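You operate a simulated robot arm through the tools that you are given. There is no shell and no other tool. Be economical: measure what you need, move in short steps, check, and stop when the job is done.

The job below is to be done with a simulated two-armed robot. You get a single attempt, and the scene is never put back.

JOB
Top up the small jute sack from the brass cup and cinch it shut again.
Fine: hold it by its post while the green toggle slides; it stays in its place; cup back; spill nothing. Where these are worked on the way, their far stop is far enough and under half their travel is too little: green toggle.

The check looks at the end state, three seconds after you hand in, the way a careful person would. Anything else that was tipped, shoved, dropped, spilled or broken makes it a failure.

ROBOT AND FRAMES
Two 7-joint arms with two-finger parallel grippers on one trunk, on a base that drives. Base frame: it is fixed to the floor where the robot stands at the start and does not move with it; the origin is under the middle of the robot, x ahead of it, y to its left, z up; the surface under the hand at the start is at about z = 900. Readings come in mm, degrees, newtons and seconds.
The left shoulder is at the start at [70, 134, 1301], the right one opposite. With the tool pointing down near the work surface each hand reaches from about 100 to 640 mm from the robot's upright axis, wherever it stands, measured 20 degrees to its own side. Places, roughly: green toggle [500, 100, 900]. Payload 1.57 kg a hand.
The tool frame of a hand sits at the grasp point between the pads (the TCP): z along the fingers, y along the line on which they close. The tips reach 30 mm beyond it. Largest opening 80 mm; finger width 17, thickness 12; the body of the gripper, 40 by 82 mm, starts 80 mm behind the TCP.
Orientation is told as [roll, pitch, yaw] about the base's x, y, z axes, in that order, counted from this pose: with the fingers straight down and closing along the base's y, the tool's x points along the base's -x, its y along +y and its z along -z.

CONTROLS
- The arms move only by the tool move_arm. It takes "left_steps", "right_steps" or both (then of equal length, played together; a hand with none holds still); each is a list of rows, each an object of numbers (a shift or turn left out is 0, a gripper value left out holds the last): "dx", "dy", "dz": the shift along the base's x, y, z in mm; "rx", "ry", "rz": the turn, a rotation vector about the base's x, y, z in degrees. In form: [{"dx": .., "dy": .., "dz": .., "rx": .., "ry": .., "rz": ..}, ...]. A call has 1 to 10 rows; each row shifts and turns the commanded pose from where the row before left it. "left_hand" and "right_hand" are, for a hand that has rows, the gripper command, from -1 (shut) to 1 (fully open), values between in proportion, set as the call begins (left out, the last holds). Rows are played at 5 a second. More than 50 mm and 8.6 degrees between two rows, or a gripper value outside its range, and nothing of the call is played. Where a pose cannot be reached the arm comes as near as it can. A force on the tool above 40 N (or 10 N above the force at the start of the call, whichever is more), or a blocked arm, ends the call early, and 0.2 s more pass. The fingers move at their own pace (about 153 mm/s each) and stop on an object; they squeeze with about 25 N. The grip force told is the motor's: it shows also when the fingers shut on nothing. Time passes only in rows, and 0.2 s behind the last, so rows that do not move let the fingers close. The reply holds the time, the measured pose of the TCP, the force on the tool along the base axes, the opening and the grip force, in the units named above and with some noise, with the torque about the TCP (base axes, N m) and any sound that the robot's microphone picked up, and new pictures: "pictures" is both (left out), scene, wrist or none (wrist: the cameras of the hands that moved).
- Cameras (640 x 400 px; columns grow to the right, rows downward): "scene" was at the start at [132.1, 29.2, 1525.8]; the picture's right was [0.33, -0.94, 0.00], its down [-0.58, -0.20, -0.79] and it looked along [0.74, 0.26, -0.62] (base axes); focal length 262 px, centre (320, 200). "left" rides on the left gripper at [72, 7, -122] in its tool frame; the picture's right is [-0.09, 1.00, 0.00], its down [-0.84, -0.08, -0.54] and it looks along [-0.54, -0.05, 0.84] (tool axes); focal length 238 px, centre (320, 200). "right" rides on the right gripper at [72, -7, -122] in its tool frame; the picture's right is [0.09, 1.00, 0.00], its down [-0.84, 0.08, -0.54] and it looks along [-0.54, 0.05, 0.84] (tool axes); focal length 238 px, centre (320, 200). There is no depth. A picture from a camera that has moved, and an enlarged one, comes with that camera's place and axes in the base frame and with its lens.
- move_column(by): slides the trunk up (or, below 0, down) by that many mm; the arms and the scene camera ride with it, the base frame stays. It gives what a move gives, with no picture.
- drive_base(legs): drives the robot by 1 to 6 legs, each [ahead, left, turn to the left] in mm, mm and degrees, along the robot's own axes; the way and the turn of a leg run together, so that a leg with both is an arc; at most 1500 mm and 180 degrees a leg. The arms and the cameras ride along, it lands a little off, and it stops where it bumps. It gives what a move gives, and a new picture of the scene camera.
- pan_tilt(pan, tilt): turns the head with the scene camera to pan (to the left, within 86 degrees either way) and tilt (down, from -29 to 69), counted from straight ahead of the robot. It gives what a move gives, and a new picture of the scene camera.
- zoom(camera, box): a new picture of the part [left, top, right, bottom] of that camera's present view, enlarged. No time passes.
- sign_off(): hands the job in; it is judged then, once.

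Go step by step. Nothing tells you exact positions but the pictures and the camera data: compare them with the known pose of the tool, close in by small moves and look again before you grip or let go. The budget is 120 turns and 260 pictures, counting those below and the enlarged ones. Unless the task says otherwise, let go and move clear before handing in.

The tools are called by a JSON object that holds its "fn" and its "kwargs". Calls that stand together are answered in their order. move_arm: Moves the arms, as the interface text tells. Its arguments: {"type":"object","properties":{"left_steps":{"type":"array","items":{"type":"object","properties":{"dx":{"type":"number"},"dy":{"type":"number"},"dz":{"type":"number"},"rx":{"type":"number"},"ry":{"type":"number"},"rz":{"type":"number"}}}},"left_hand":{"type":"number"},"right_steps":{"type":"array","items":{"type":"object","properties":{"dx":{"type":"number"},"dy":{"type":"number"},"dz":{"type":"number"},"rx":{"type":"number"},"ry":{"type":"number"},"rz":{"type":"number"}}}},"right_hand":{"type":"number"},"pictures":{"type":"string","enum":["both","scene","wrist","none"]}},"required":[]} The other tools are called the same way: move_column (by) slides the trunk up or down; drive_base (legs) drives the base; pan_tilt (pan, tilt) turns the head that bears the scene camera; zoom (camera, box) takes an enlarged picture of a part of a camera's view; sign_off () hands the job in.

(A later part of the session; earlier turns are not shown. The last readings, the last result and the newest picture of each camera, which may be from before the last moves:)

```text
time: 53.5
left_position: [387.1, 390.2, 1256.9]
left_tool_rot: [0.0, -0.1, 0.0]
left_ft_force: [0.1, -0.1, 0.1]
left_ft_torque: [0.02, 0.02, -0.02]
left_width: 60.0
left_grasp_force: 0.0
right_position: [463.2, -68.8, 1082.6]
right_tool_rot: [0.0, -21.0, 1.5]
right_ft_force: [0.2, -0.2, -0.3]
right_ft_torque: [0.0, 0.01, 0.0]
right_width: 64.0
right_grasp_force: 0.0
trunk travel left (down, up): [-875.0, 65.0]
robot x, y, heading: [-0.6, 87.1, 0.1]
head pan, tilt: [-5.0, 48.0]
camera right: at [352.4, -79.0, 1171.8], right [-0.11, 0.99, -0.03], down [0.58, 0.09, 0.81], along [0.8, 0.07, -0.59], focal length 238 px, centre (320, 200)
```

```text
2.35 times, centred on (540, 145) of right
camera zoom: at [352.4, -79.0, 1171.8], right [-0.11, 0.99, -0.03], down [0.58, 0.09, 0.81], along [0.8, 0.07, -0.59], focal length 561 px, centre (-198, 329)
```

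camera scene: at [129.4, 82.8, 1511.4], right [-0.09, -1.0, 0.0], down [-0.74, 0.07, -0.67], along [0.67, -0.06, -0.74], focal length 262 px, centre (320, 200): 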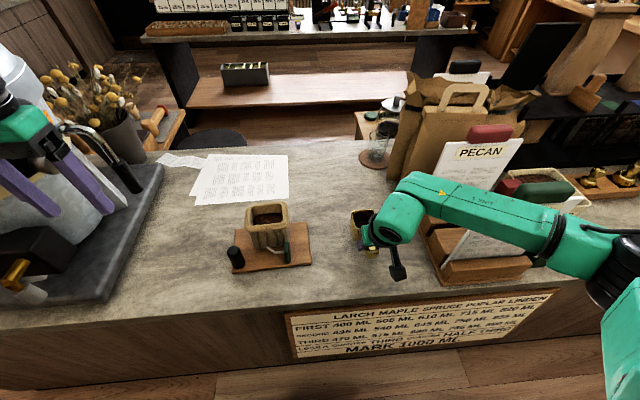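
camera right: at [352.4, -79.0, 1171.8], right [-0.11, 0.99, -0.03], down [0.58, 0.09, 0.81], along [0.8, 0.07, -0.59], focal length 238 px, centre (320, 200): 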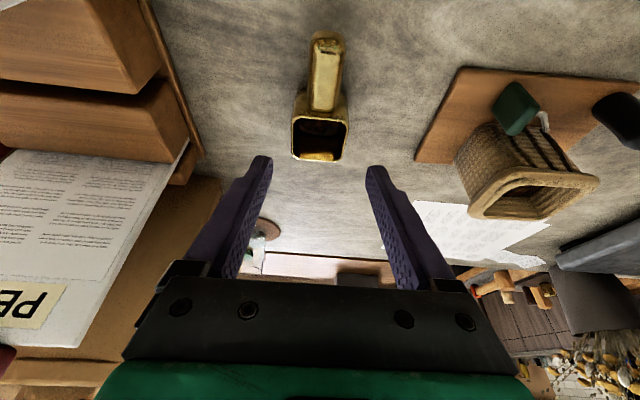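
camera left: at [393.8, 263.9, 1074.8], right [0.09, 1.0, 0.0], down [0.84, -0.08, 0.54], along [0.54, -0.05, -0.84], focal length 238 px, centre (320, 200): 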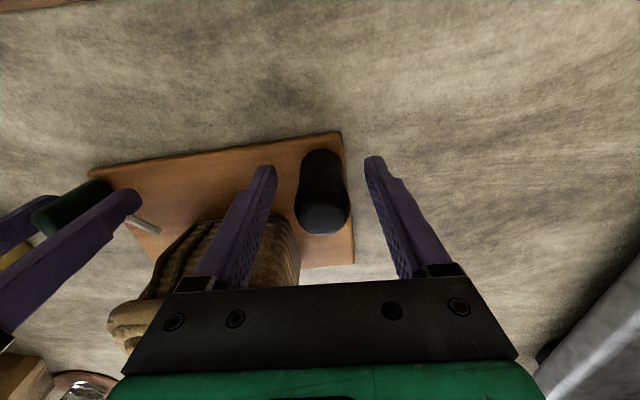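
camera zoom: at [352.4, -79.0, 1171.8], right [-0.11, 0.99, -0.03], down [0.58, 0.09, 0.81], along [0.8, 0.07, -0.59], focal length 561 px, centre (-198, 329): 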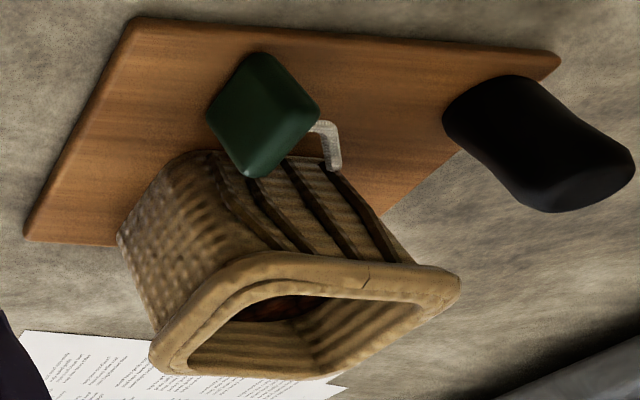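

Some beans remain in the cup bottom, so a second pour with more tilt is warranted. A steeper grasp (about 43° forward) should let the wrist roll further; I'll tilt the hand above the cup first.

{"fn": "move_arm", "kwargs": {"right_steps": [{"ry": -6, "dx": -1}, {"ry": -6, "dx": -2}, {"ry": -6, "dx": -2}, {"ry": -5, "dx": -2}, {}], "pictures": "both"}}

```text
time: 54.7
left_position: [388.6, 390.4, 1256.0]
left_tool_rot: [0.0, -0.1, 0.0]
left_ft_force: [0.3, -0.3, -0.5]
left_ft_torque: [0.03, 0.0, 0.0]
left_width: 60.1
left_grasp_force: 0.2
right_position: [454.1, -69.2, 1081.5]
right_tool_rot: [-0.7, -44.1, 1.9]
right_ft_force: [0.0, -0.3, 0.4]
right_ft_torque: [-0.02, 0.03, -0.01]
right_width: 64.1
right_grasp_force: 0.1
trunk travel left (down, up): [-875.0, 65.0]
robot x, y, heading: [-1.2, 89.5, -0.1]
head pan, tilt: [-5.0, 48.0]
camera scene: at [129.2, 83.0, 1511.5], right [-0.09, -1.0, 0.0], down [-0.74, 0.07, -0.67], along [0.67, -0.06, -0.74], focal length 262 px, centre (320, 200)
camera right: at [319.1, -79.0, 1121.2], right [-0.09, 0.99, -0.07], down [0.22, 0.09, 0.97], along [0.97, 0.07, -0.23], focal length 238 px, centre (320, 200)
```

scene: 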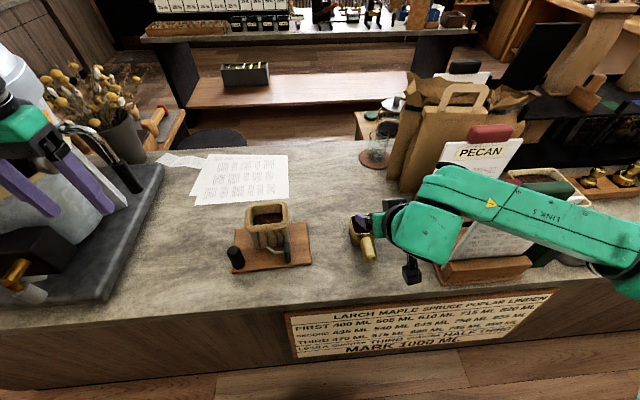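
right: 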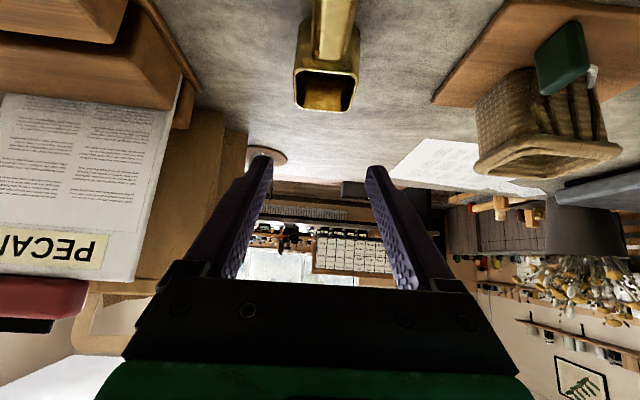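

{"fn": "move_arm", "kwargs": {"right_steps": [{"dz": -25, "rx": 0.7}, {"dz": -25}, {"dz": -20}, {}], "pictures": "none"}}

{"fn": "pan_tilt", "kwargs": {"pan": -40, "tilt": 45}}

```text
time: 55.7
left_position: [387.5, 389.8, 1257.1]
left_tool_rot: [0.0, -0.2, -0.1]
left_ft_force: [-0.4, -0.1, 0.3]
left_ft_torque: [0.04, 0.01, -0.03]
left_width: 60.0
left_grasp_force: 0.1
right_position: [453.9, -70.7, 1012.5]
right_tool_rot: [0.2, -44.0, 1.3]
right_ft_force: [-0.5, 0.5, -0.9]
right_ft_torque: [0.02, 0.04, -0.03]
right_width: 64.0
right_grasp_force: 0.1
trunk travel left (down, up): [-875.0, 65.0]
robot x, y, heading: [4.7, 91.5, 0.1]
head pan, tilt: [-5.0, 48.0]
```

```text
time: 56.8
left_position: [388.1, 391.0, 1256.5]
left_tool_rot: [0.0, -0.1, -0.1]
left_ft_force: [-0.6, 0.4, -0.2]
left_ft_torque: [-0.02, 0.0, -0.01]
left_width: 60.0
left_grasp_force: 0.1
right_position: [454.5, -69.6, 1011.8]
right_tool_rot: [0.2, -44.0, 1.4]
right_ft_force: [0.1, -0.1, 0.4]
right_ft_torque: [-0.01, 0.02, -0.02]
right_width: 63.7
right_grasp_force: 0.0
trunk travel left (down, up): [-875.0, 65.0]
robot x, y, heading: [0.2, 89.7, -0.3]
head pan, tilt: [-40.0, 45.0]
camera scene: at [113.0, 37.7, 1515.7], right [-0.64, -0.77, 0.0], down [-0.54, 0.45, -0.71], along [0.54, -0.45, -0.71], focal length 262 px, centre (320, 200)
```

scene: 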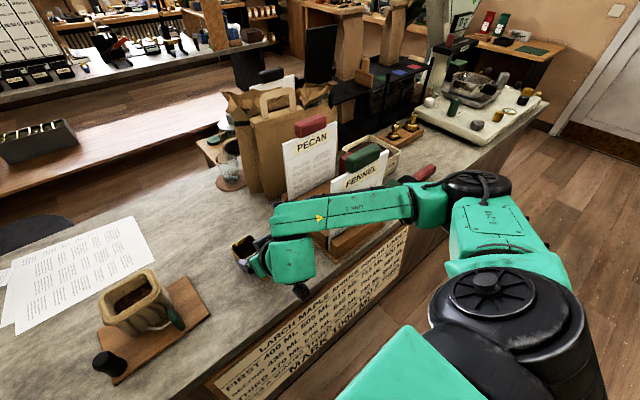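

Forearm stays in front of the spice boards. Continuing down to the handle.

{"fn": "move_arm", "kwargs": {"right_steps": [{"dz": -25, "dx": 1}, {"dz": -25, "dx": 1}, {"dz": -17}, {}], "pictures": "both"}}

```text
time: 57.8
left_position: [386.8, 390.9, 1256.5]
left_tool_rot: [0.0, -0.2, 0.0]
left_ft_force: [-0.8, 0.4, 0.0]
left_ft_torque: [0.0, 0.01, -0.01]
left_width: 60.0
left_grasp_force: 0.0
right_position: [455.4, -68.7, 943.8]
right_tool_rot: [0.3, -44.0, 1.3]
right_ft_force: [-0.9, 0.9, -0.2]
right_ft_torque: [0.0, 0.03, -0.06]
right_width: 64.1
right_grasp_force: 0.0
trunk travel left (down, up): [-875.0, 65.0]
robot x, y, heading: [1.1, 88.9, -0.3]
head pan, tilt: [-40.0, 45.0]
camera scene: at [112.8, 37.5, 1515.7], right [-0.64, -0.77, 0.0], down [-0.54, 0.45, -0.71], along [0.54, -0.45, -0.71], focal length 262 px, centre (320, 200)
camera right: at [319.7, -79.8, 984.6], right [-0.09, 0.99, -0.06], down [0.22, 0.08, 0.97], along [0.97, 0.07, -0.23], focal length 238 px, centre (320, 200)
```

scene: 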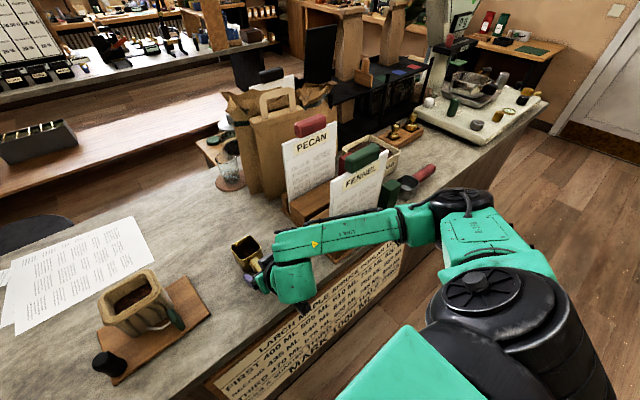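
right: 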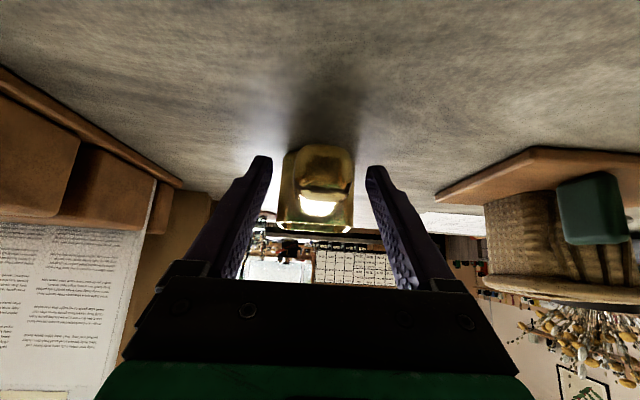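

The handle is well between the fingers; gripping and lifting.

{"fn": "move_arm", "kwargs": {"right_steps": [{}, {}, {}, {}], "right_hand": -1, "pictures": "none"}}

{"fn": "move_arm", "kwargs": {"right_steps": [{"dz": 5}, {"dz": 10}, {"dz": 20}, {"dz": 25}, {}], "pictures": "both"}}

```text
time: 58.8
left_position: [388.0, 389.4, 1257.5]
left_tool_rot: [0.1, 0.1, 0.0]
left_ft_force: [-0.4, -0.1, -0.6]
left_ft_torque: [0.02, -0.01, -0.03]
left_width: 60.0
left_grasp_force: 0.1
right_position: [456.7, -69.3, 945.6]
right_tool_rot: [0.3, -44.0, 1.2]
right_ft_force: [-0.4, -0.1, 0.1]
right_ft_torque: [-0.02, 0.09, 0.01]
right_width: 31.9
right_grasp_force: 25.1
trunk travel left (down, up): [-875.0, 65.0]
robot x, y, heading: [-2.1, 91.2, -0.1]
head pan, tilt: [-40.0, 45.0]
```

```text
time: 60.0
left_position: [387.0, 389.8, 1256.3]
left_tool_rot: [0.0, 0.0, 0.0]
left_ft_force: [0.3, 0.2, 0.0]
left_ft_torque: [0.03, 0.01, 0.01]
left_width: 59.9
left_grasp_force: 0.0
right_position: [455.6, -67.6, 1007.0]
right_tool_rot: [0.2, -44.0, 1.3]
right_ft_force: [0.5, 0.0, -1.3]
right_ft_torque: [-0.02, 0.14, 0.01]
right_width: 31.5
right_grasp_force: 24.5
trunk travel left (down, up): [-875.0, 65.0]
robot x, y, heading: [-0.9, 91.5, 0.0]
head pan, tilt: [-40.0, 45.0]
camera scene: at [113.4, 37.4, 1515.6], right [-0.64, -0.77, 0.0], down [-0.54, 0.45, -0.71], along [0.54, -0.45, -0.71], focal length 262 px, centre (320, 200)
camera right: at [320.2, -78.2, 1046.0], right [-0.09, 0.99, -0.06], down [0.22, 0.08, 0.97], along [0.97, 0.07, -0.23], focal length 238 px, centre (320, 200)
```

scene: 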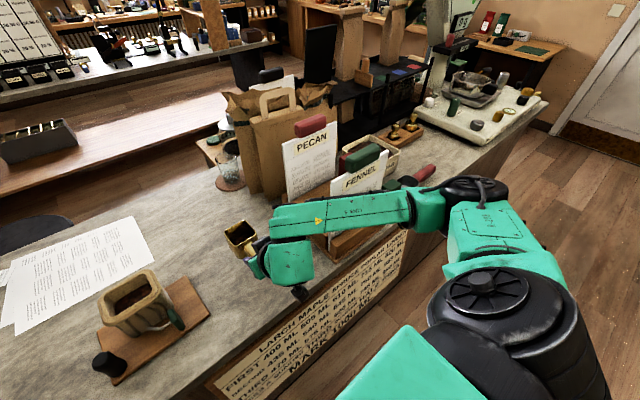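
right: 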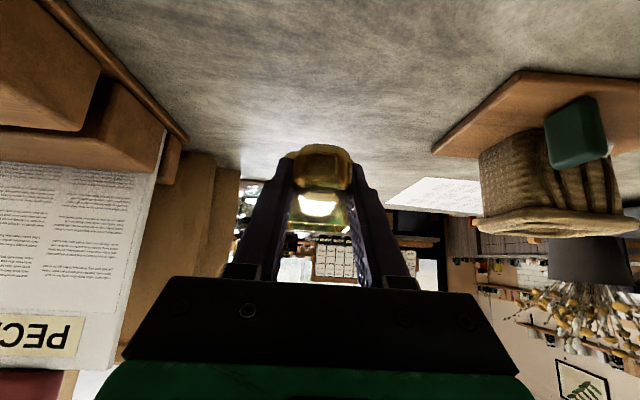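

Carrying it up and over the sack again.

{"fn": "move_arm", "kwargs": {"right_steps": [{"dz": 15}, {"dz": 25}, {"dz": 25}, {"dz": 23, "dy": 10}, {"dy": 25}, {"dy": 30}, {"dy": 35, "dx": 4}, {"dy": 35, "dx": 4}, {"dy": 35, "dx": 3}, {"dy": 20, "dx": 3}], "pictures": "none"}}

{"fn": "move_arm", "kwargs": {"right_steps": [{"dy": 20}, {"dy": 30}, {"dy": 25}, {"dy": 13}, {"rx": 5}, {"rx": 7}, {"rx": 7}, {"rx": 7}, {"rx": 7}, {}], "pictures": "wrist"}}

{"fn": "pan_tilt", "kwargs": {"pan": -5, "tilt": 48}}

```text
time: 62.1
left_position: [387.2, 391.0, 1255.1]
left_tool_rot: [-0.1, 0.0, 0.0]
left_ft_force: [-0.8, 0.2, -0.1]
left_ft_torque: [0.01, -0.01, 0.01]
left_width: 59.9
left_grasp_force: 0.0
right_position: [470.0, 123.5, 1092.4]
right_tool_rot: [0.1, -44.0, 1.2]
right_ft_force: [-0.8, 0.2, -1.0]
right_ft_torque: [0.01, 0.11, 0.0]
right_width: 31.8
right_grasp_force: 25.3
trunk travel left (down, up): [-875.0, 65.0]
robot x, y, heading: [-0.1, 90.3, -0.1]
head pan, tilt: [-40.0, 45.0]
```

```text
time: 64.3
left_position: [387.3, 391.5, 1256.9]
left_tool_rot: [0.0, -0.1, 0.0]
left_ft_force: [-0.8, -0.4, -0.1]
left_ft_torque: [-0.01, -0.01, -0.01]
left_width: 60.0
left_grasp_force: 0.1
right_position: [469.3, 208.5, 1092.8]
right_tool_rot: [42.7, -36.2, -27.0]
right_ft_force: [1.3, -0.3, -1.5]
right_ft_torque: [-0.01, 0.09, -0.01]
right_width: 31.8
right_grasp_force: 24.8
trunk travel left (down, up): [-875.0, 65.0]
robot x, y, heading: [-0.6, 85.8, 0.1]
head pan, tilt: [-40.0, 45.0]
camera right: at [334.5, 179.4, 1121.5], right [-0.09, 0.87, 0.49], down [0.22, -0.46, 0.86], along [0.97, 0.19, -0.15], focal length 238 px, centre (320, 200)
```

right: 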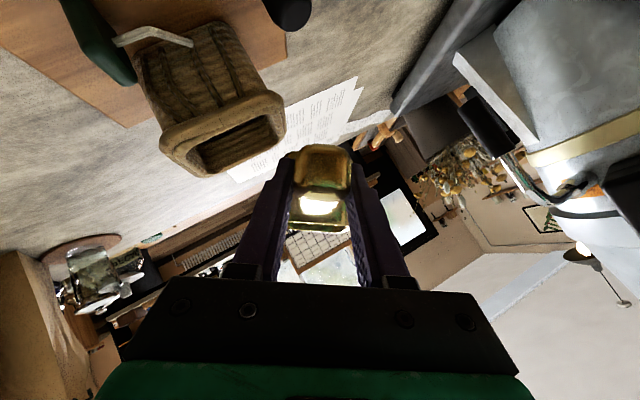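

```text
time: 65.4
left_position: [386.5, 389.8, 1257.4]
left_tool_rot: [0.1, 0.0, 0.0]
left_ft_force: [0.3, -1.6, 0.2]
left_ft_torque: [0.01, 0.06, -0.03]
left_width: 60.1
left_grasp_force: 0.1
right_position: [469.5, 207.9, 1093.4]
right_tool_rot: [42.6, -36.3, -27.0]
right_ft_force: [0.0, 0.1, -1.9]
right_ft_torque: [-0.05, 0.09, 0.0]
right_width: 31.6
right_grasp_force: 25.4
trunk travel left (down, up): [-875.0, 65.0]
robot x, y, heading: [2.0, 92.3, -0.0]
head pan, tilt: [-5.0, 48.0]
camera scene: at [129.5, 82.8, 1511.4], right [-0.09, -1.0, 0.0], down [-0.74, 0.07, -0.67], along [0.67, -0.06, -0.74], focal length 262 px, centre (320, 200)
```

scene: 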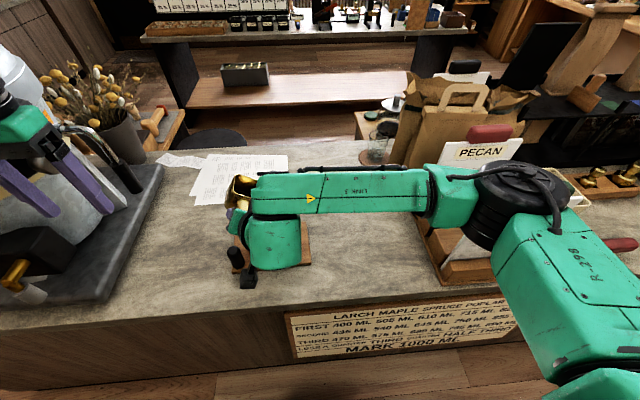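

Continuing the roll to about 75° and beyond.

{"fn": "move_arm", "kwargs": {"right_steps": [{"rx": 6, "dz": -3}, {"rx": 6, "dz": -3}, {"rx": 6, "dz": -3}, {"rx": 6}, {"rx": 5}, {"rx": 5}, {"rx": 5}, {}], "pictures": "both"}}

{"fn": "zoom", "kwargs": {"camera": "scene", "box": [200, 150, 340, 280]}}

```text
time: 67.2
left_position: [386.4, 390.3, 1258.1]
left_tool_rot: [0.0, -0.1, -0.1]
left_ft_force: [0.4, 0.8, -0.4]
left_ft_torque: [0.03, 0.0, 0.0]
left_width: 60.0
left_grasp_force: 0.0
right_position: [469.9, 209.1, 1082.6]
right_tool_rot: [77.9, -13.3, -42.5]
right_ft_force: [-0.2, -1.5, -1.4]
right_ft_torque: [-0.08, 0.09, 0.01]
right_width: 31.8
right_grasp_force: 25.2
right hand out of reach, approached as far as the arm can: row 4
trunk travel left (down, up): [-875.0, 65.0]
robot x, y, heading: [-2.0, 87.8, -0.1]
head pan, tilt: [-5.0, 48.0]
camera scene: at [129.0, 83.0, 1511.5], right [-0.09, -1.0, 0.0], down [-0.74, 0.07, -0.67], along [0.67, -0.06, -0.74], focal length 262 px, centre (320, 200)
camera right: at [334.4, 168.9, 1086.5], right [-0.09, 0.37, 0.93], down [0.22, -0.9, 0.38], along [0.97, 0.24, 0.0], focal length 238 px, centre (320, 200)
```

scene: 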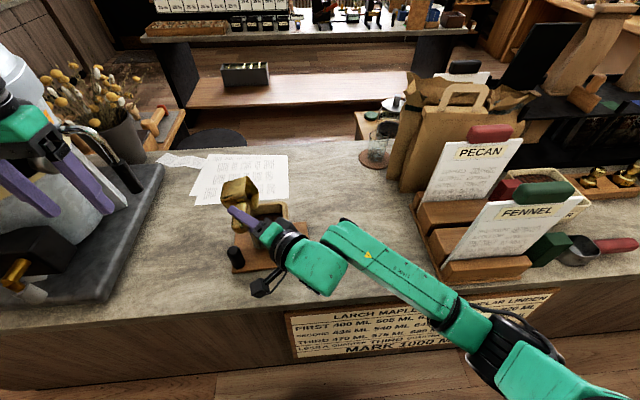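
right: 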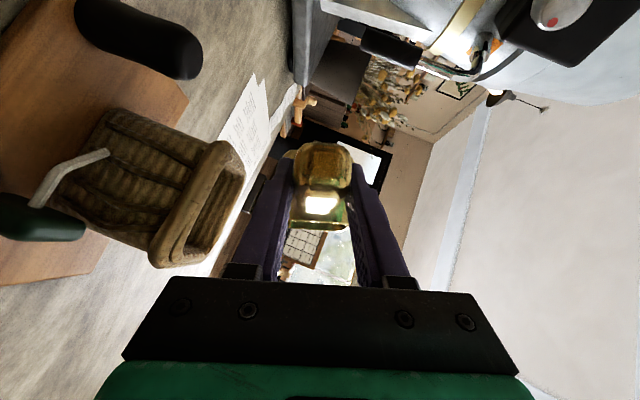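

```text
3.08 times, centred on (270, 215) of scene
camera zoom: at [129.0, 83.0, 1511.5], right [-0.09, -1.0, 0.0], down [-0.74, 0.07, -0.67], along [0.67, -0.06, -0.74], focal length 808 px, centre (474, 154)
```

zoom: 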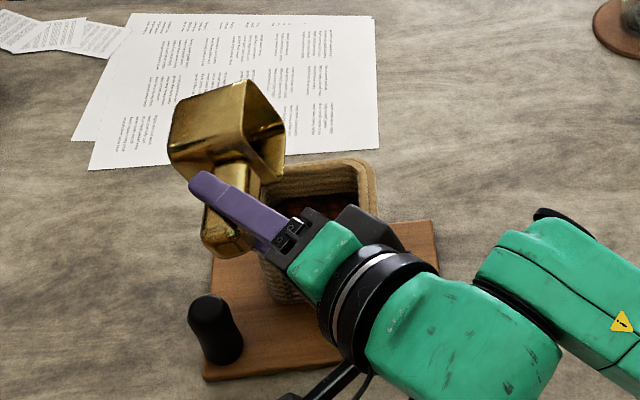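

The view is better and the lip is over the mouth (mouth spans y≈139–218). Rolling further, with a small shift to centre.

{"fn": "move_arm", "kwargs": {"right_steps": [{"rx": 5, "dy": -2}, {"rx": 5, "dy": -2}, {"rx": 5, "dy": -2}, {"rx": 5, "dy": -2}, {"rx": 5, "dy": -2}, {}], "pictures": "none"}}

{"fn": "zoom", "kwargs": {"camera": "scene", "box": [200, 150, 340, 280]}}

```text
time: 68.6
left_position: [388.5, 390.2, 1256.7]
left_tool_rot: [0.0, 0.0, 0.0]
left_ft_force: [0.0, -0.3, -0.2]
left_ft_torque: [-0.01, 0.03, -0.02]
left_width: 60.0
left_grasp_force: 0.0
right_position: [470.6, 198.4, 1085.2]
right_tool_rot: [96.2, 4.0, -43.8]
right_ft_force: [0.1, 0.4, -2.7]
right_ft_torque: [-0.04, 0.12, 0.02]
right_width: 31.6
right_grasp_force: 25.2
trunk travel left (down, up): [-875.0, 65.0]
robot x, y, heading: [-3.0, 88.8, -0.0]
head pan, tilt: [-5.0, 48.0]
```

```text
3.08 times, centred on (270, 215) of scene
camera zoom: at [129.5, 83.2, 1511.4], right [-0.09, -1.0, 0.0], down [-0.74, 0.06, -0.67], along [0.67, -0.06, -0.74], focal length 808 px, centre (474, 154)
```

zoom: 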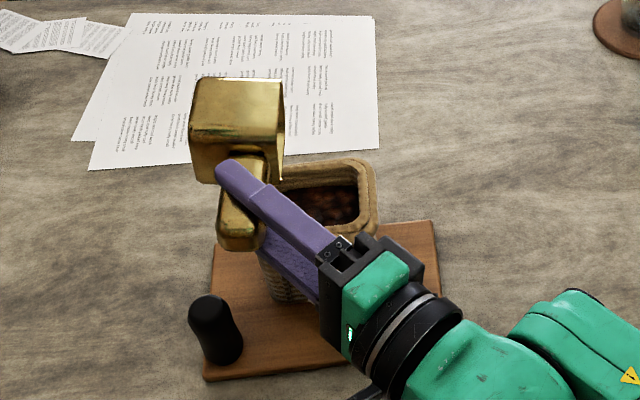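

No spill. Continue to about 115°.

{"fn": "move_arm", "kwargs": {"right_steps": [{"rx": 5, "dy": -2}, {"rx": 5, "dy": -2}, {"rx": 5, "dy": -3}, {"rx": 5, "dy": -3}, {}, {}], "pictures": "none"}}

{"fn": "zoom", "kwargs": {"camera": "scene", "box": [200, 150, 340, 280]}}

```text
time: 70.0
left_position: [387.3, 390.0, 1257.5]
left_tool_rot: [0.0, 0.0, 0.1]
left_ft_force: [-0.2, -0.4, 0.0]
left_ft_torque: [-0.01, 0.01, -0.02]
left_width: 60.0
left_grasp_force: 0.1
right_position: [471.5, 189.6, 1085.8]
right_tool_rot: [111.1, 17.6, -41.1]
right_ft_force: [0.7, -0.1, -2.2]
right_ft_torque: [-0.05, 0.1, -0.02]
right_width: 31.9
right_grasp_force: 25.1
trunk travel left (down, up): [-875.0, 65.0]
robot x, y, heading: [-1.0, 91.1, 0.2]
head pan, tilt: [-5.0, 48.0]
```

```text
3.08 times, centred on (270, 215) of scene
camera zoom: at [129.5, 83.0, 1511.4], right [-0.09, -1.0, 0.0], down [-0.74, 0.07, -0.67], along [0.67, -0.06, -0.74], focal length 808 px, centre (474, 154)
```

zoom: 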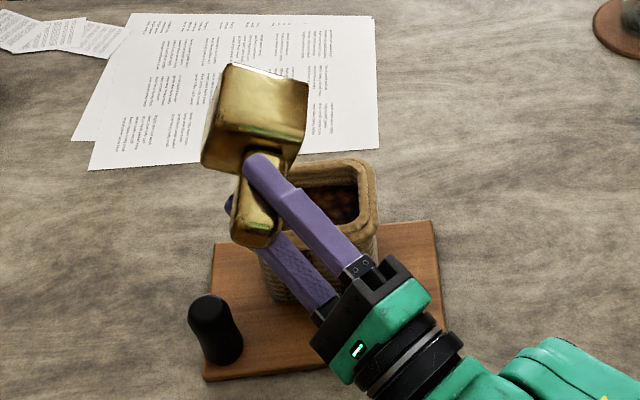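

{"fn": "move_arm", "kwargs": {"right_steps": [{"rx": 5, "dy": -2}, {"rx": 5, "dy": -2}, {}, {}, {}, {}, {}], "pictures": "none"}}

{"fn": "zoom", "kwargs": {"camera": "scene", "box": [200, 150, 340, 280]}}

```text
time: 71.6
left_position: [387.1, 390.6, 1256.2]
left_tool_rot: [0.0, 0.0, 0.0]
left_ft_force: [-1.1, 0.6, -0.5]
left_ft_torque: [0.01, 0.01, -0.01]
left_width: 60.0
left_grasp_force: 0.1
right_position: [470.3, 184.5, 1084.7]
right_tool_rot: [119.3, 24.0, -38.3]
right_ft_force: [-0.2, 0.0, -1.8]
right_ft_torque: [-0.09, 0.11, 0.07]
right_width: 31.5
right_grasp_force: 25.3
trunk travel left (down, up): [-875.0, 65.0]
robot x, y, heading: [0.9, 91.4, -0.2]
head pan, tilt: [-5.0, 48.0]
```

```text
3.08 times, centred on (270, 215) of scene
camera zoom: at [129.5, 83.0, 1511.4], right [-0.09, -1.0, 0.0], down [-0.74, 0.07, -0.67], along [0.67, -0.06, -0.74], focal length 808 px, centre (474, 154)
```

zoom: 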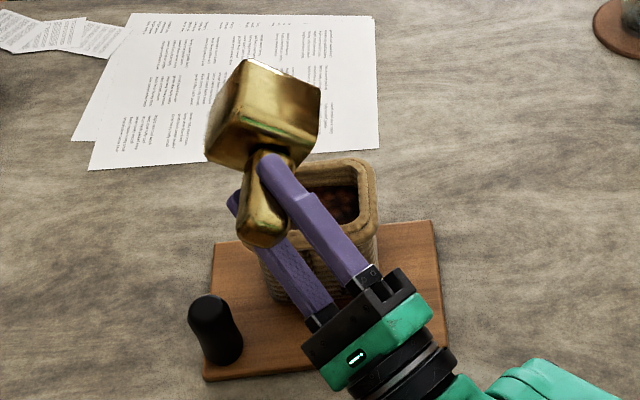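

The cup is tipped past 120° and drained. Rolling it back upright over the sack along the same path.

{"fn": "move_arm", "kwargs": {"right_steps": [{"rx": -7, "dy": 3}, {"rx": -7, "dy": 3}, {"rx": -7, "dy": 3}, {"rx": -7, "dy": 3}, {"rx": -7, "dy": 3}, {"rx": -7, "dy": 3}, {"rx": -7, "dy": 3}, {"rx": -7}, {"rx": -7}, {}], "pictures": "scene"}}

```text
time: 73.8
left_position: [388.9, 391.0, 1256.6]
left_tool_rot: [0.1, 0.0, 0.1]
left_ft_force: [0.1, 0.4, 0.2]
left_ft_torque: [0.03, -0.02, 0.0]
left_width: 60.0
left_grasp_force: 0.0
right_position: [472.2, 207.0, 1085.7]
right_tool_rot: [71.6, -18.7, -40.6]
right_ft_force: [0.3, -0.1, -1.9]
right_ft_torque: [-0.04, 0.1, -0.01]
right_width: 31.9
right_grasp_force: 25.1
trunk travel left (down, up): [-875.0, 65.0]
robot x, y, heading: [-0.4, 87.2, 0.0]
head pan, tilt: [-5.0, 48.0]
camera scene: at [129.4, 83.2, 1511.4], right [-0.09, -1.0, 0.0], down [-0.74, 0.06, -0.67], along [0.67, -0.06, -0.74], focal length 262 px, centre (320, 200)
```

scene: 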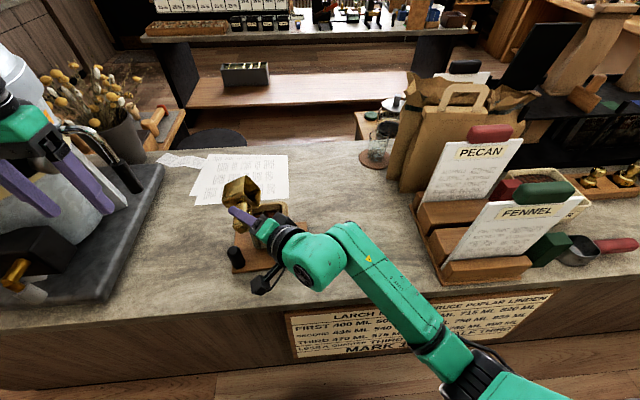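

{"fn": "move_arm", "kwargs": {"right_steps": [{"rx": -7}, {"rx": -7, "dz": 3}, {"rx": -7, "dz": 3}, {"rx": -7, "dz": 3}, {"rx": -7}, {"rx": -7}, {"rx": -7}, {}, {}], "pictures": "scene"}}

```text
time: 75.8
left_position: [387.1, 390.0, 1257.0]
left_tool_rot: [0.0, -0.1, -0.1]
left_ft_force: [-0.2, 0.2, 1.0]
left_ft_torque: [0.01, -0.01, 0.0]
left_width: 59.8
left_grasp_force: 0.1
right_position: [472.4, 205.4, 1094.5]
right_tool_rot: [20.7, -42.6, -12.8]
right_ft_force: [-0.1, 0.5, -1.9]
right_ft_torque: [-0.03, 0.12, 0.02]
right_width: 31.7
right_grasp_force: 25.2
trunk travel left (down, up): [-875.0, 65.0]
robot x, y, heading: [-1.7, 92.3, -0.2]
head pan, tilt: [-5.0, 48.0]
camera scene: at [129.6, 82.6, 1511.4], right [-0.09, -1.0, 0.0], down [-0.74, 0.07, -0.67], along [0.67, -0.06, -0.74], focal length 262 px, centre (320, 200)
```

scene: 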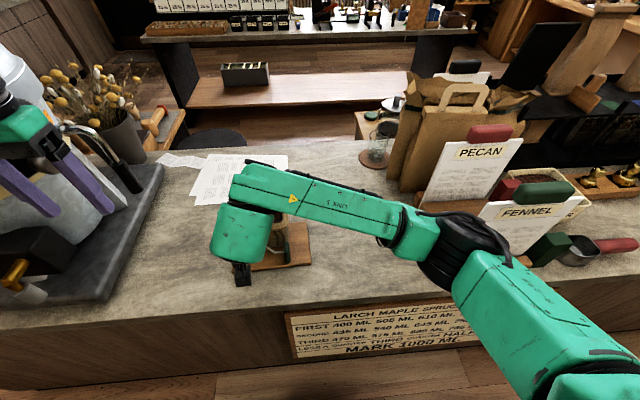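

Remaining roll is 16.5°. Leveling, then carrying back to the cup's place.

{"fn": "move_arm", "kwargs": {"right_steps": [{"rx": -8}, {"rx": -8.3, "dy": -10}, {"dy": -30}, {"dy": -30}, {"dy": -35}, {"dy": -35, "dx": -4}, {"dy": -35, "dx": -4}, {"dy": -35, "dx": -4}, {"dy": -35, "dx": -4}, {"dy": -20}], "pictures": "none"}}

{"fn": "move_arm", "kwargs": {"right_steps": [{"dy": -8}, {"dz": -20}, {"dz": -25}, {"dz": -25}, {"dz": -25}, {"dz": -20}, {"dz": -10}, {}], "pictures": "both"}}

```text
time: 78.0
left_position: [387.7, 390.2, 1257.3]
left_tool_rot: [0.1, -0.1, 0.0]
left_ft_force: [1.1, -0.1, -0.7]
left_ft_torque: [-0.04, 0.02, -0.01]
left_width: 60.2
left_grasp_force: 0.2
right_position: [456.0, -61.0, 1093.1]
right_tool_rot: [-1.6, -44.1, 2.5]
right_ft_force: [0.5, -0.1, -2.5]
right_ft_torque: [0.02, 0.12, 0.02]
right_width: 31.8
right_grasp_force: 25.0
trunk travel left (down, up): [-875.0, 65.0]
robot x, y, heading: [-0.9, 88.0, -0.1]
head pan, tilt: [-5.0, 48.0]
```

```text
time: 79.8
left_position: [386.3, 390.5, 1256.7]
left_tool_rot: [0.0, -0.2, 0.0]
left_ft_force: [-0.4, -0.6, 0.5]
left_ft_torque: [-0.02, 0.05, 0.02]
left_width: 59.9
left_grasp_force: 0.0
right_position: [454.4, -67.3, 967.5]
right_tool_rot: [-1.6, -44.0, 2.5]
right_ft_force: [-0.5, -0.7, -2.5]
right_ft_torque: [-0.03, 0.06, 0.03]
right_width: 31.8
right_grasp_force: 24.9
trunk travel left (down, up): [-875.0, 65.0]
robot x, y, heading: [-0.6, 91.3, -0.2]
head pan, tilt: [-5.0, 48.0]
camera scene: at [129.2, 82.6, 1511.4], right [-0.09, -1.0, 0.0], down [-0.74, 0.07, -0.67], along [0.67, -0.06, -0.74], focal length 262 px, centre (320, 200)
camera right: at [318.6, -77.2, 1006.6], right [-0.09, 0.99, -0.08], down [0.22, 0.1, 0.97], along [0.97, 0.07, -0.23], focal length 238 px, centre (320, 200)
```

scene: 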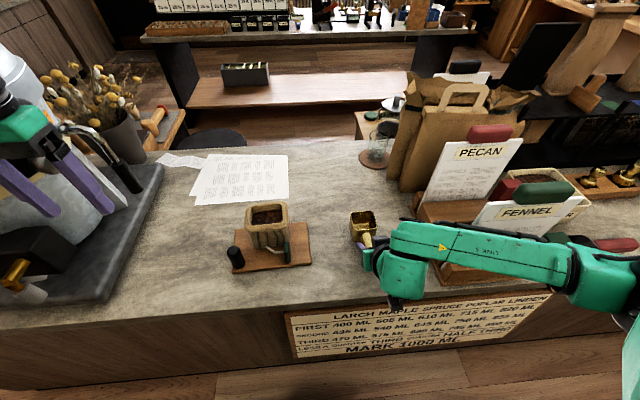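
right: 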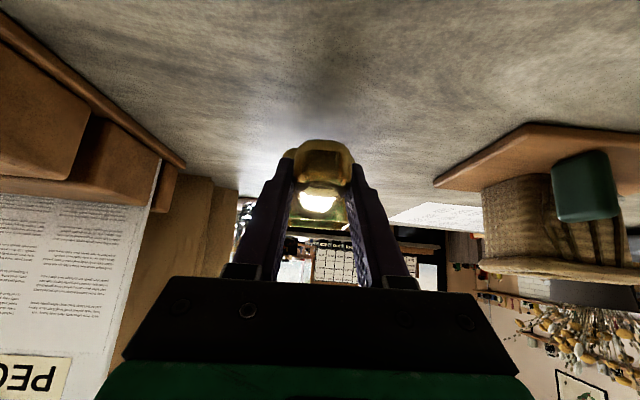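

{"fn": "zoom", "kwargs": {"camera": "scene", "box": [335, 195, 400, 255]}}

{"fn": "move_arm", "kwargs": {"right_steps": [{"rx": 1.3, "dx": 1.5, "dy": -1.5, "dz": -8}, {"dz": -6}, {"dz": -3}, {}], "pictures": "wrist"}}

```text
6.67 times, centred on (368, 225) of scene
camera zoom: at [129.2, 82.6, 1511.4], right [-0.09, -1.0, 0.0], down [-0.74, 0.07, -0.67], along [0.67, -0.06, -0.74], focal length 1750 px, centre (3, 33)
```

zoom: 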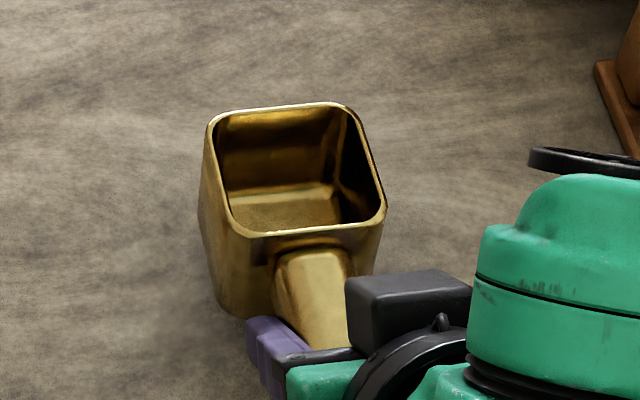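

```text
time: 80.8
left_position: [387.9, 390.4, 1256.9]
left_tool_rot: [0.0, 0.0, -0.1]
left_ft_force: [0.8, 0.3, -0.6]
left_ft_torque: [-0.02, 0.04, 0.0]
left_width: 59.8
left_grasp_force: 0.1
right_position: [455.6, -67.7, 953.3]
right_tool_rot: [0.1, -44.0, 1.3]
right_ft_force: [-0.6, 0.0, -2.3]
right_ft_torque: [0.0, 0.12, -0.03]
right_width: 31.7
right_grasp_force: 25.0
trunk travel left (down, up): [-875.0, 65.0]
robot x, y, heading: [0.2, 90.1, -0.1]
head pan, tilt: [-5.0, 48.0]
camera right: at [319.6, -78.5, 990.4], right [-0.09, 0.99, -0.06], down [0.22, 0.08, 0.97], along [0.97, 0.07, -0.23], focal length 238 px, centre (320, 200)
```

right: 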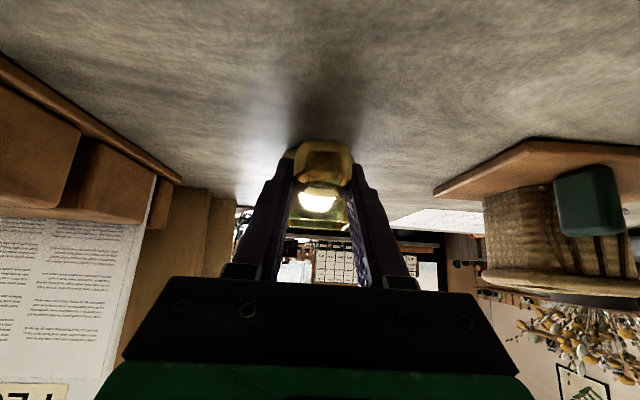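

The cup is now completely empty. Lowering the final ~8 mm until contact.

{"fn": "move_arm", "kwargs": {"right_steps": [{"dz": -3, "dy": -0.8}, {"dz": -2}, {"dz": -1}, {}], "pictures": "none"}}

{"fn": "move_arm", "kwargs": {"right_steps": [{"dz": -1}, {"dz": -1}, {}], "pictures": "none"}}

```text
time: 81.8
left_position: [385.5, 390.5, 1257.1]
left_tool_rot: [0.0, -0.2, 0.1]
left_ft_force: [0.4, -0.7, -0.2]
left_ft_torque: [0.01, 0.02, -0.02]
left_width: 60.1
left_grasp_force: 0.1
right_position: [455.9, -68.1, 947.5]
right_tool_rot: [0.2, -44.4, 1.3]
right_ft_force: [0.8, -0.6, 13.4]
right_ft_torque: [-0.05, -0.57, -0.06]
right_width: 31.8
right_grasp_force: 25.2
trunk travel left (down, up): [-875.0, 65.0]
robot x, y, heading: [-1.1, 91.9, -0.3]
head pan, tilt: [-5.0, 48.0]
```

```text
time: 82.6
left_position: [386.0, 390.4, 1257.8]
left_tool_rot: [0.0, -0.2, 0.0]
left_ft_force: [1.1, -0.7, -0.3]
left_ft_torque: [-0.04, 0.01, -0.01]
left_width: 60.0
left_grasp_force: 0.0
right_position: [454.5, -68.4, 944.7]
right_tool_rot: [0.2, -44.2, 1.3]
right_ft_force: [-1.8, -1.6, 13.7]
right_ft_torque: [-0.1, -0.52, -0.04]
right_width: 31.9
right_grasp_force: 25.4
trunk travel left (down, up): [-875.0, 65.0]
robot x, y, heading: [-1.7, 91.3, -0.3]
head pan, tilt: [-5.0, 48.0]
```

Cup is down in contact. Releasing and rising straight up.

{"fn": "move_arm", "kwargs": {"right_steps": [{}, {}, {}], "right_hand": 0.6, "pictures": "wrist"}}

{"fn": "move_arm", "kwargs": {"right_steps": [{"dz": 20}, {"dz": 40}, {"dz": 40}, {"dz": 40}], "pictures": "both"}}

{"fn": "zoom", "kwargs": {"camera": "scene", "box": [220, 180, 400, 292]}}

```text
time: 83.4
left_position: [387.6, 390.5, 1257.3]
left_tool_rot: [0.0, -0.2, -0.1]
left_ft_force: [0.3, 0.0, 0.4]
left_ft_torque: [-0.04, -0.01, 0.0]
left_width: 60.2
left_grasp_force: 0.1
right_position: [457.0, -69.8, 943.4]
right_tool_rot: [0.2, -43.9, 1.4]
right_ft_force: [0.2, 1.2, 0.8]
right_ft_torque: [0.03, -0.01, -0.02]
right_width: 63.9
right_grasp_force: 0.0
trunk travel left (down, up): [-875.0, 65.0]
robot x, y, heading: [0.5, 85.5, 0.0]
head pan, tilt: [-5.0, 48.0]
camera right: at [320.6, -79.6, 982.5], right [-0.09, 0.99, -0.06], down [0.22, 0.08, 0.97], along [0.97, 0.07, -0.23], focal length 238 px, centre (320, 200)
```

right: 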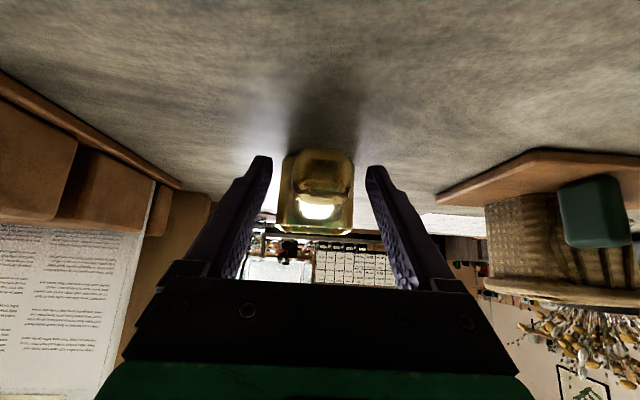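

```text
time: 84.4
left_position: [387.9, 391.3, 1257.2]
left_tool_rot: [-0.1, -0.1, 0.0]
left_ft_force: [0.6, 0.2, -1.0]
left_ft_torque: [0.04, -0.03, -0.01]
left_width: 60.3
left_grasp_force: 0.0
right_position: [456.0, -69.9, 1081.0]
right_tool_rot: [0.3, -44.0, 1.4]
right_ft_force: [0.5, -0.5, 0.2]
right_ft_torque: [0.01, 0.0, -0.01]
right_width: 64.0
right_grasp_force: 0.1
trunk travel left (down, up): [-875.0, 65.0]
robot x, y, heading: [-1.4, 85.4, 0.2]
head pan, tilt: [-5.0, 48.0]
camera scene: at [128.4, 83.0, 1511.5], right [-0.09, -1.0, 0.0], down [-0.74, 0.07, -0.67], along [0.67, -0.06, -0.74], focal length 262 px, centre (320, 200)
camera right: at [320.6, -80.5, 1120.8], right [-0.09, 0.99, -0.06], down [0.22, 0.08, 0.97], along [0.97, 0.08, -0.23], focal length 238 px, centre (320, 200)
```

scene: 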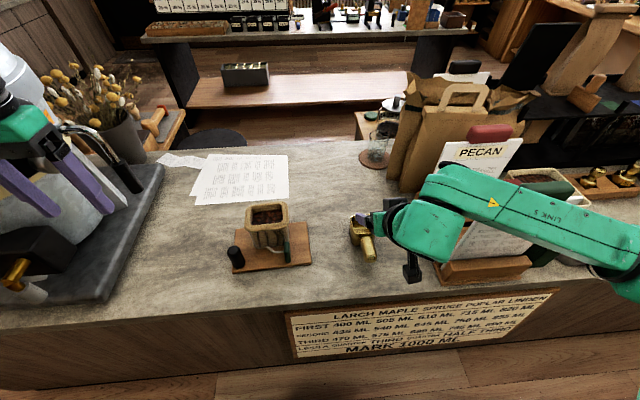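
right: 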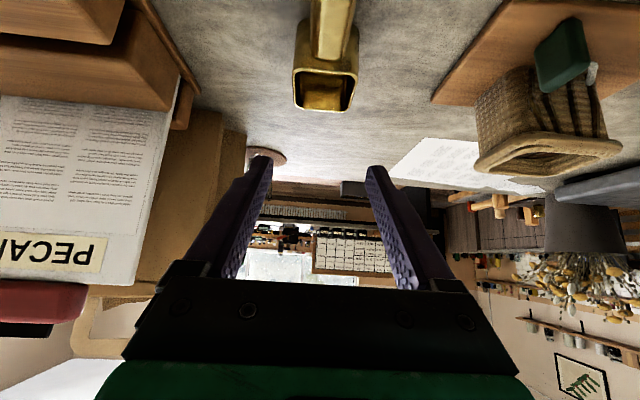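

```text
3.56 times, centred on (310, 236) of scene
camera zoom: at [128.4, 83.0, 1511.5], right [-0.09, -1.0, 0.0], down [-0.74, 0.07, -0.67], along [0.67, -0.06, -0.74], focal length 933 px, centre (356, 72)
```

zoom: 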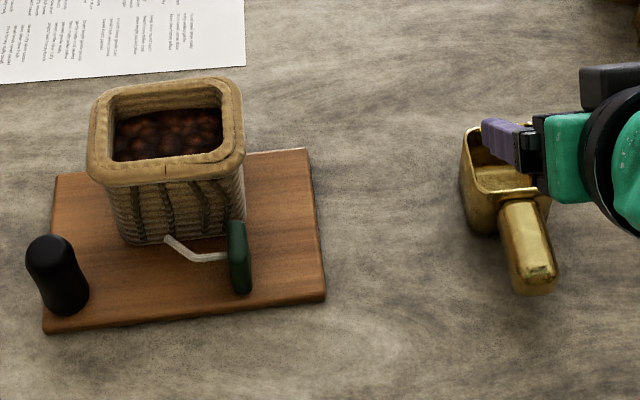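

The sack is topped up and the cup is back, nothing spilled. Now I'll bring the right hand to vertical near the toggle and the left hand above the post.

{"fn": "move_arm", "kwargs": {"left_steps": [{"dx": 10, "dy": -18, "dz": -20}, {"dx": 10, "dy": -18, "dz": -20}, {"dx": 11, "dy": -18, "dz": -20}, {"dx": 11, "dy": -18, "dz": -20}, {"dx": 11, "dy": -18, "dz": -25}, {"dx": 12, "dy": -21, "dz": -25}, {"dx": 12, "dy": -21, "dz": -25}], "right_steps": [{"ry": 6.3, "dz": 8}, {"ry": 6.3, "dy": 10, "dz": 5}, {"ry": 6.3, "dy": 25}, {"ry": 6.3, "dy": 25}, {"ry": 6.3, "dy": 30}, {"ry": 6.3, "dy": 30}, {"ry": 6.2, "dy": 20, "rz": -1.4}], "left_hand": 0.5, "right_hand": 0.2, "pictures": "both"}}

```text
time: 86.0
left_position: [466.1, 255.7, 1099.5]
left_tool_rot: [0.0, 0.0, 0.1]
left_ft_force: [0.0, 0.5, -0.4]
left_ft_torque: [-0.02, 0.04, 0.04]
left_width: 60.0
left_grasp_force: 0.1
right_position: [458.9, 69.6, 1097.3]
right_tool_rot: [1.0, 0.2, -0.4]
right_ft_force: [-0.7, -0.5, -0.7]
right_ft_torque: [0.03, 0.05, 0.02]
right_width: 47.9
right_grasp_force: 0.0
trunk travel left (down, up): [-875.0, 65.0]
robot x, y, heading: [1.9, 87.6, -0.1]
head pan, tilt: [-5.0, 48.0]
camera scene: at [132.1, 83.0, 1511.2], right [-0.09, -1.0, 0.0], down [-0.74, 0.07, -0.67], along [0.66, -0.06, -0.74], focal length 262 px, centre (320, 200)
camera right: at [387.9, 60.9, 1220.5], right [-0.08, 1.0, 0.02], down [0.84, 0.06, 0.54], along [0.54, 0.06, -0.84], focal length 238 px, centre (320, 200)
camera left: at [394.0, 262.5, 1220.3], right [0.09, 1.0, 0.0], down [0.84, -0.08, 0.54], along [0.54, -0.05, -0.84], focal length 238 px, centre (320, 200)
```

scene: 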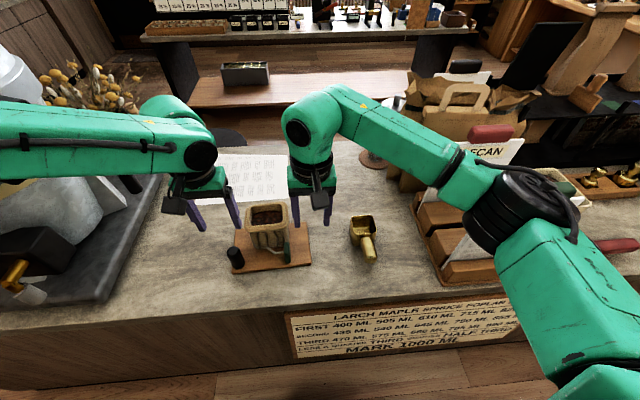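
right: 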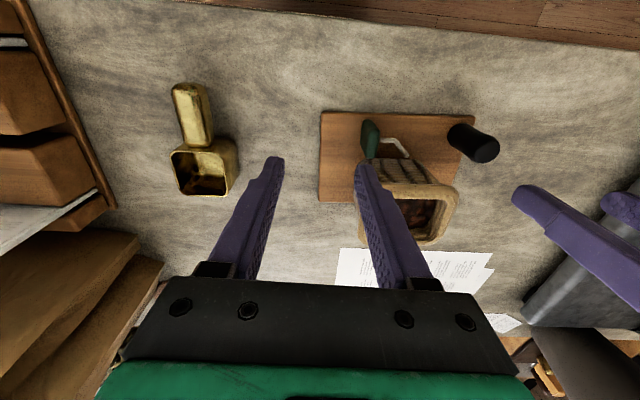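
left: 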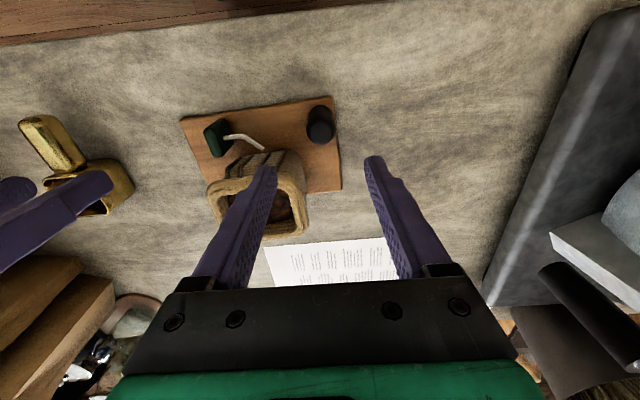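

Toggle at about [477, 134], post at [467, 259]. Lowering both in two stages.

{"fn": "move_arm", "kwargs": {"left_steps": [{"dy": 1, "dz": -30}, {"dy": 1, "dz": -30}, {"dz": -30}, {}], "right_steps": [{"dx": 3, "dy": 21, "rx": -1, "dz": -10}, {"dx": 3, "dy": 21, "rz": 0.4, "dz": -25}, {"dx": 3, "dy": 21, "dz": -50}, {}], "pictures": "wrist"}}

```text
refused: row 3 steps farther than a row can; nothing moved
```

{"fn": "move_arm", "kwargs": {"left_steps": [{"dy": 1, "dz": -30}, {"dy": 1, "dz": -30}, {"dz": -30}, {}], "right_steps": [{"dx": 3, "dy": 21, "rx": -1, "dz": -20}, {"dx": 3, "dy": 21, "rz": 0.4, "dz": -30}, {"dx": 3, "dy": 21, "dz": -35}, {}], "pictures": "wrist"}}

```text
time: 87.0
left_position: [463.9, 261.6, 1011.6]
left_tool_rot: [-0.1, -0.1, 0.1]
left_ft_force: [0.0, 0.0, 0.3]
left_ft_torque: [0.0, -0.01, 0.01]
left_width: 60.1
left_grasp_force: 0.1
right_position: [464.1, 133.7, 1015.0]
right_tool_rot: [-0.1, -0.1, 0.0]
right_ft_force: [0.5, -0.1, 0.4]
right_ft_torque: [-0.01, -0.02, 0.02]
right_width: 48.0
right_grasp_force: 0.1
trunk travel left (down, up): [-875.0, 65.0]
robot x, y, heading: [-2.0, 86.1, 0.1]
head pan, tilt: [-5.0, 48.0]
camera right: at [392.8, 125.4, 1138.8], right [-0.09, 1.0, 0.0], down [0.84, 0.08, 0.54], along [0.54, 0.05, -0.84], focal length 238 px, centre (320, 200)
camera left: at [391.7, 268.4, 1132.6], right [0.09, 1.0, 0.0], down [0.84, -0.08, 0.54], along [0.54, -0.05, -0.84], focal length 238 px, centre (320, 200)
```

right: 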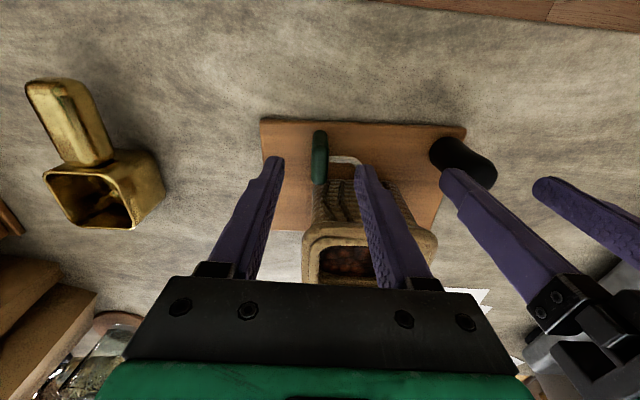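
left: 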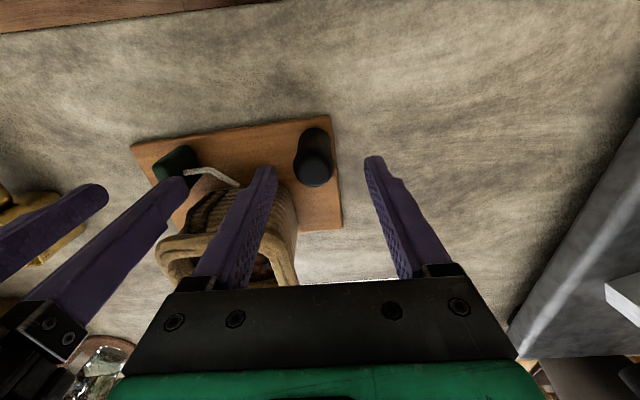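

{"fn": "move_arm", "kwargs": {"left_steps": [{"dx": 1, "dy": -2, "dz": -20}, {"dy": -1, "dz": -20}, {"dz": -17}, {}], "right_steps": [{"dx": 2, "dz": -20}, {"dx": 1, "dz": -20}, {"dz": -19}, {}], "pictures": "wrist"}}

```text
time: 88.0
left_position: [452.8, 265.7, 965.0]
left_tool_rot: [0.1, 0.0, 0.0]
left_ft_force: [1.2, 1.4, 1.2]
left_ft_torque: [0.02, 0.03, 0.01]
left_width: 60.1
left_grasp_force: 0.0
left hand out of reach, approached as far as the arm can: row 2, 3
right_position: [468.3, 132.1, 955.6]
right_tool_rot: [-0.1, 0.0, -0.1]
right_ft_force: [-1.1, -0.2, 0.2]
right_ft_torque: [-0.01, 0.02, -0.05]
right_width: 48.0
right_grasp_force: 0.0
trunk travel left (down, up): [-875.0, 65.0]
robot x, y, heading: [-0.5, 88.9, 0.0]
head pan, tilt: [-5.0, 48.0]
camera right: at [396.7, 124.9, 1078.7], right [-0.09, 1.0, 0.0], down [0.84, 0.08, 0.54], along [0.54, 0.05, -0.84], focal length 238 px, centre (320, 200)
camera left: at [381.5, 272.0, 1085.3], right [0.09, 1.0, 0.0], down [0.84, -0.08, 0.54], along [0.54, -0.05, -0.84], focal length 238 px, centre (320, 200)
```

right: 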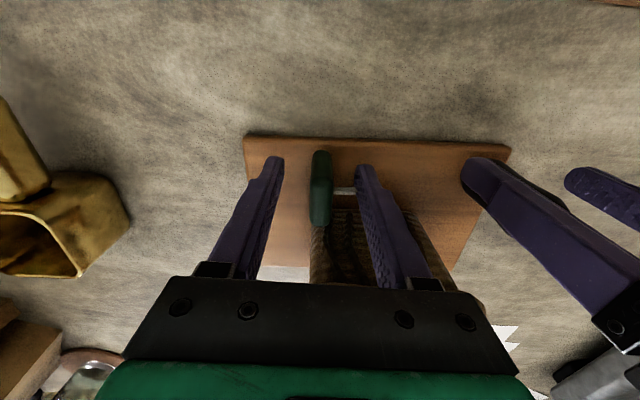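
left: 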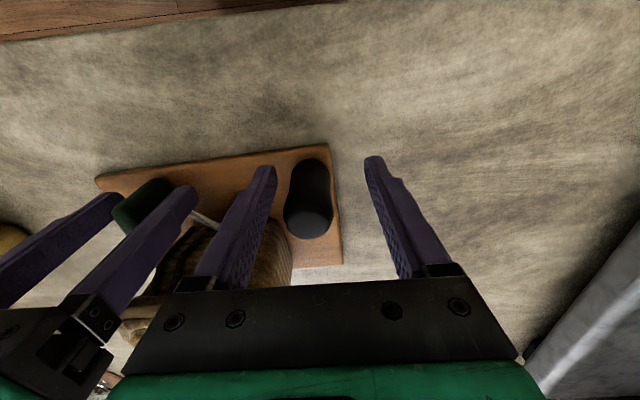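

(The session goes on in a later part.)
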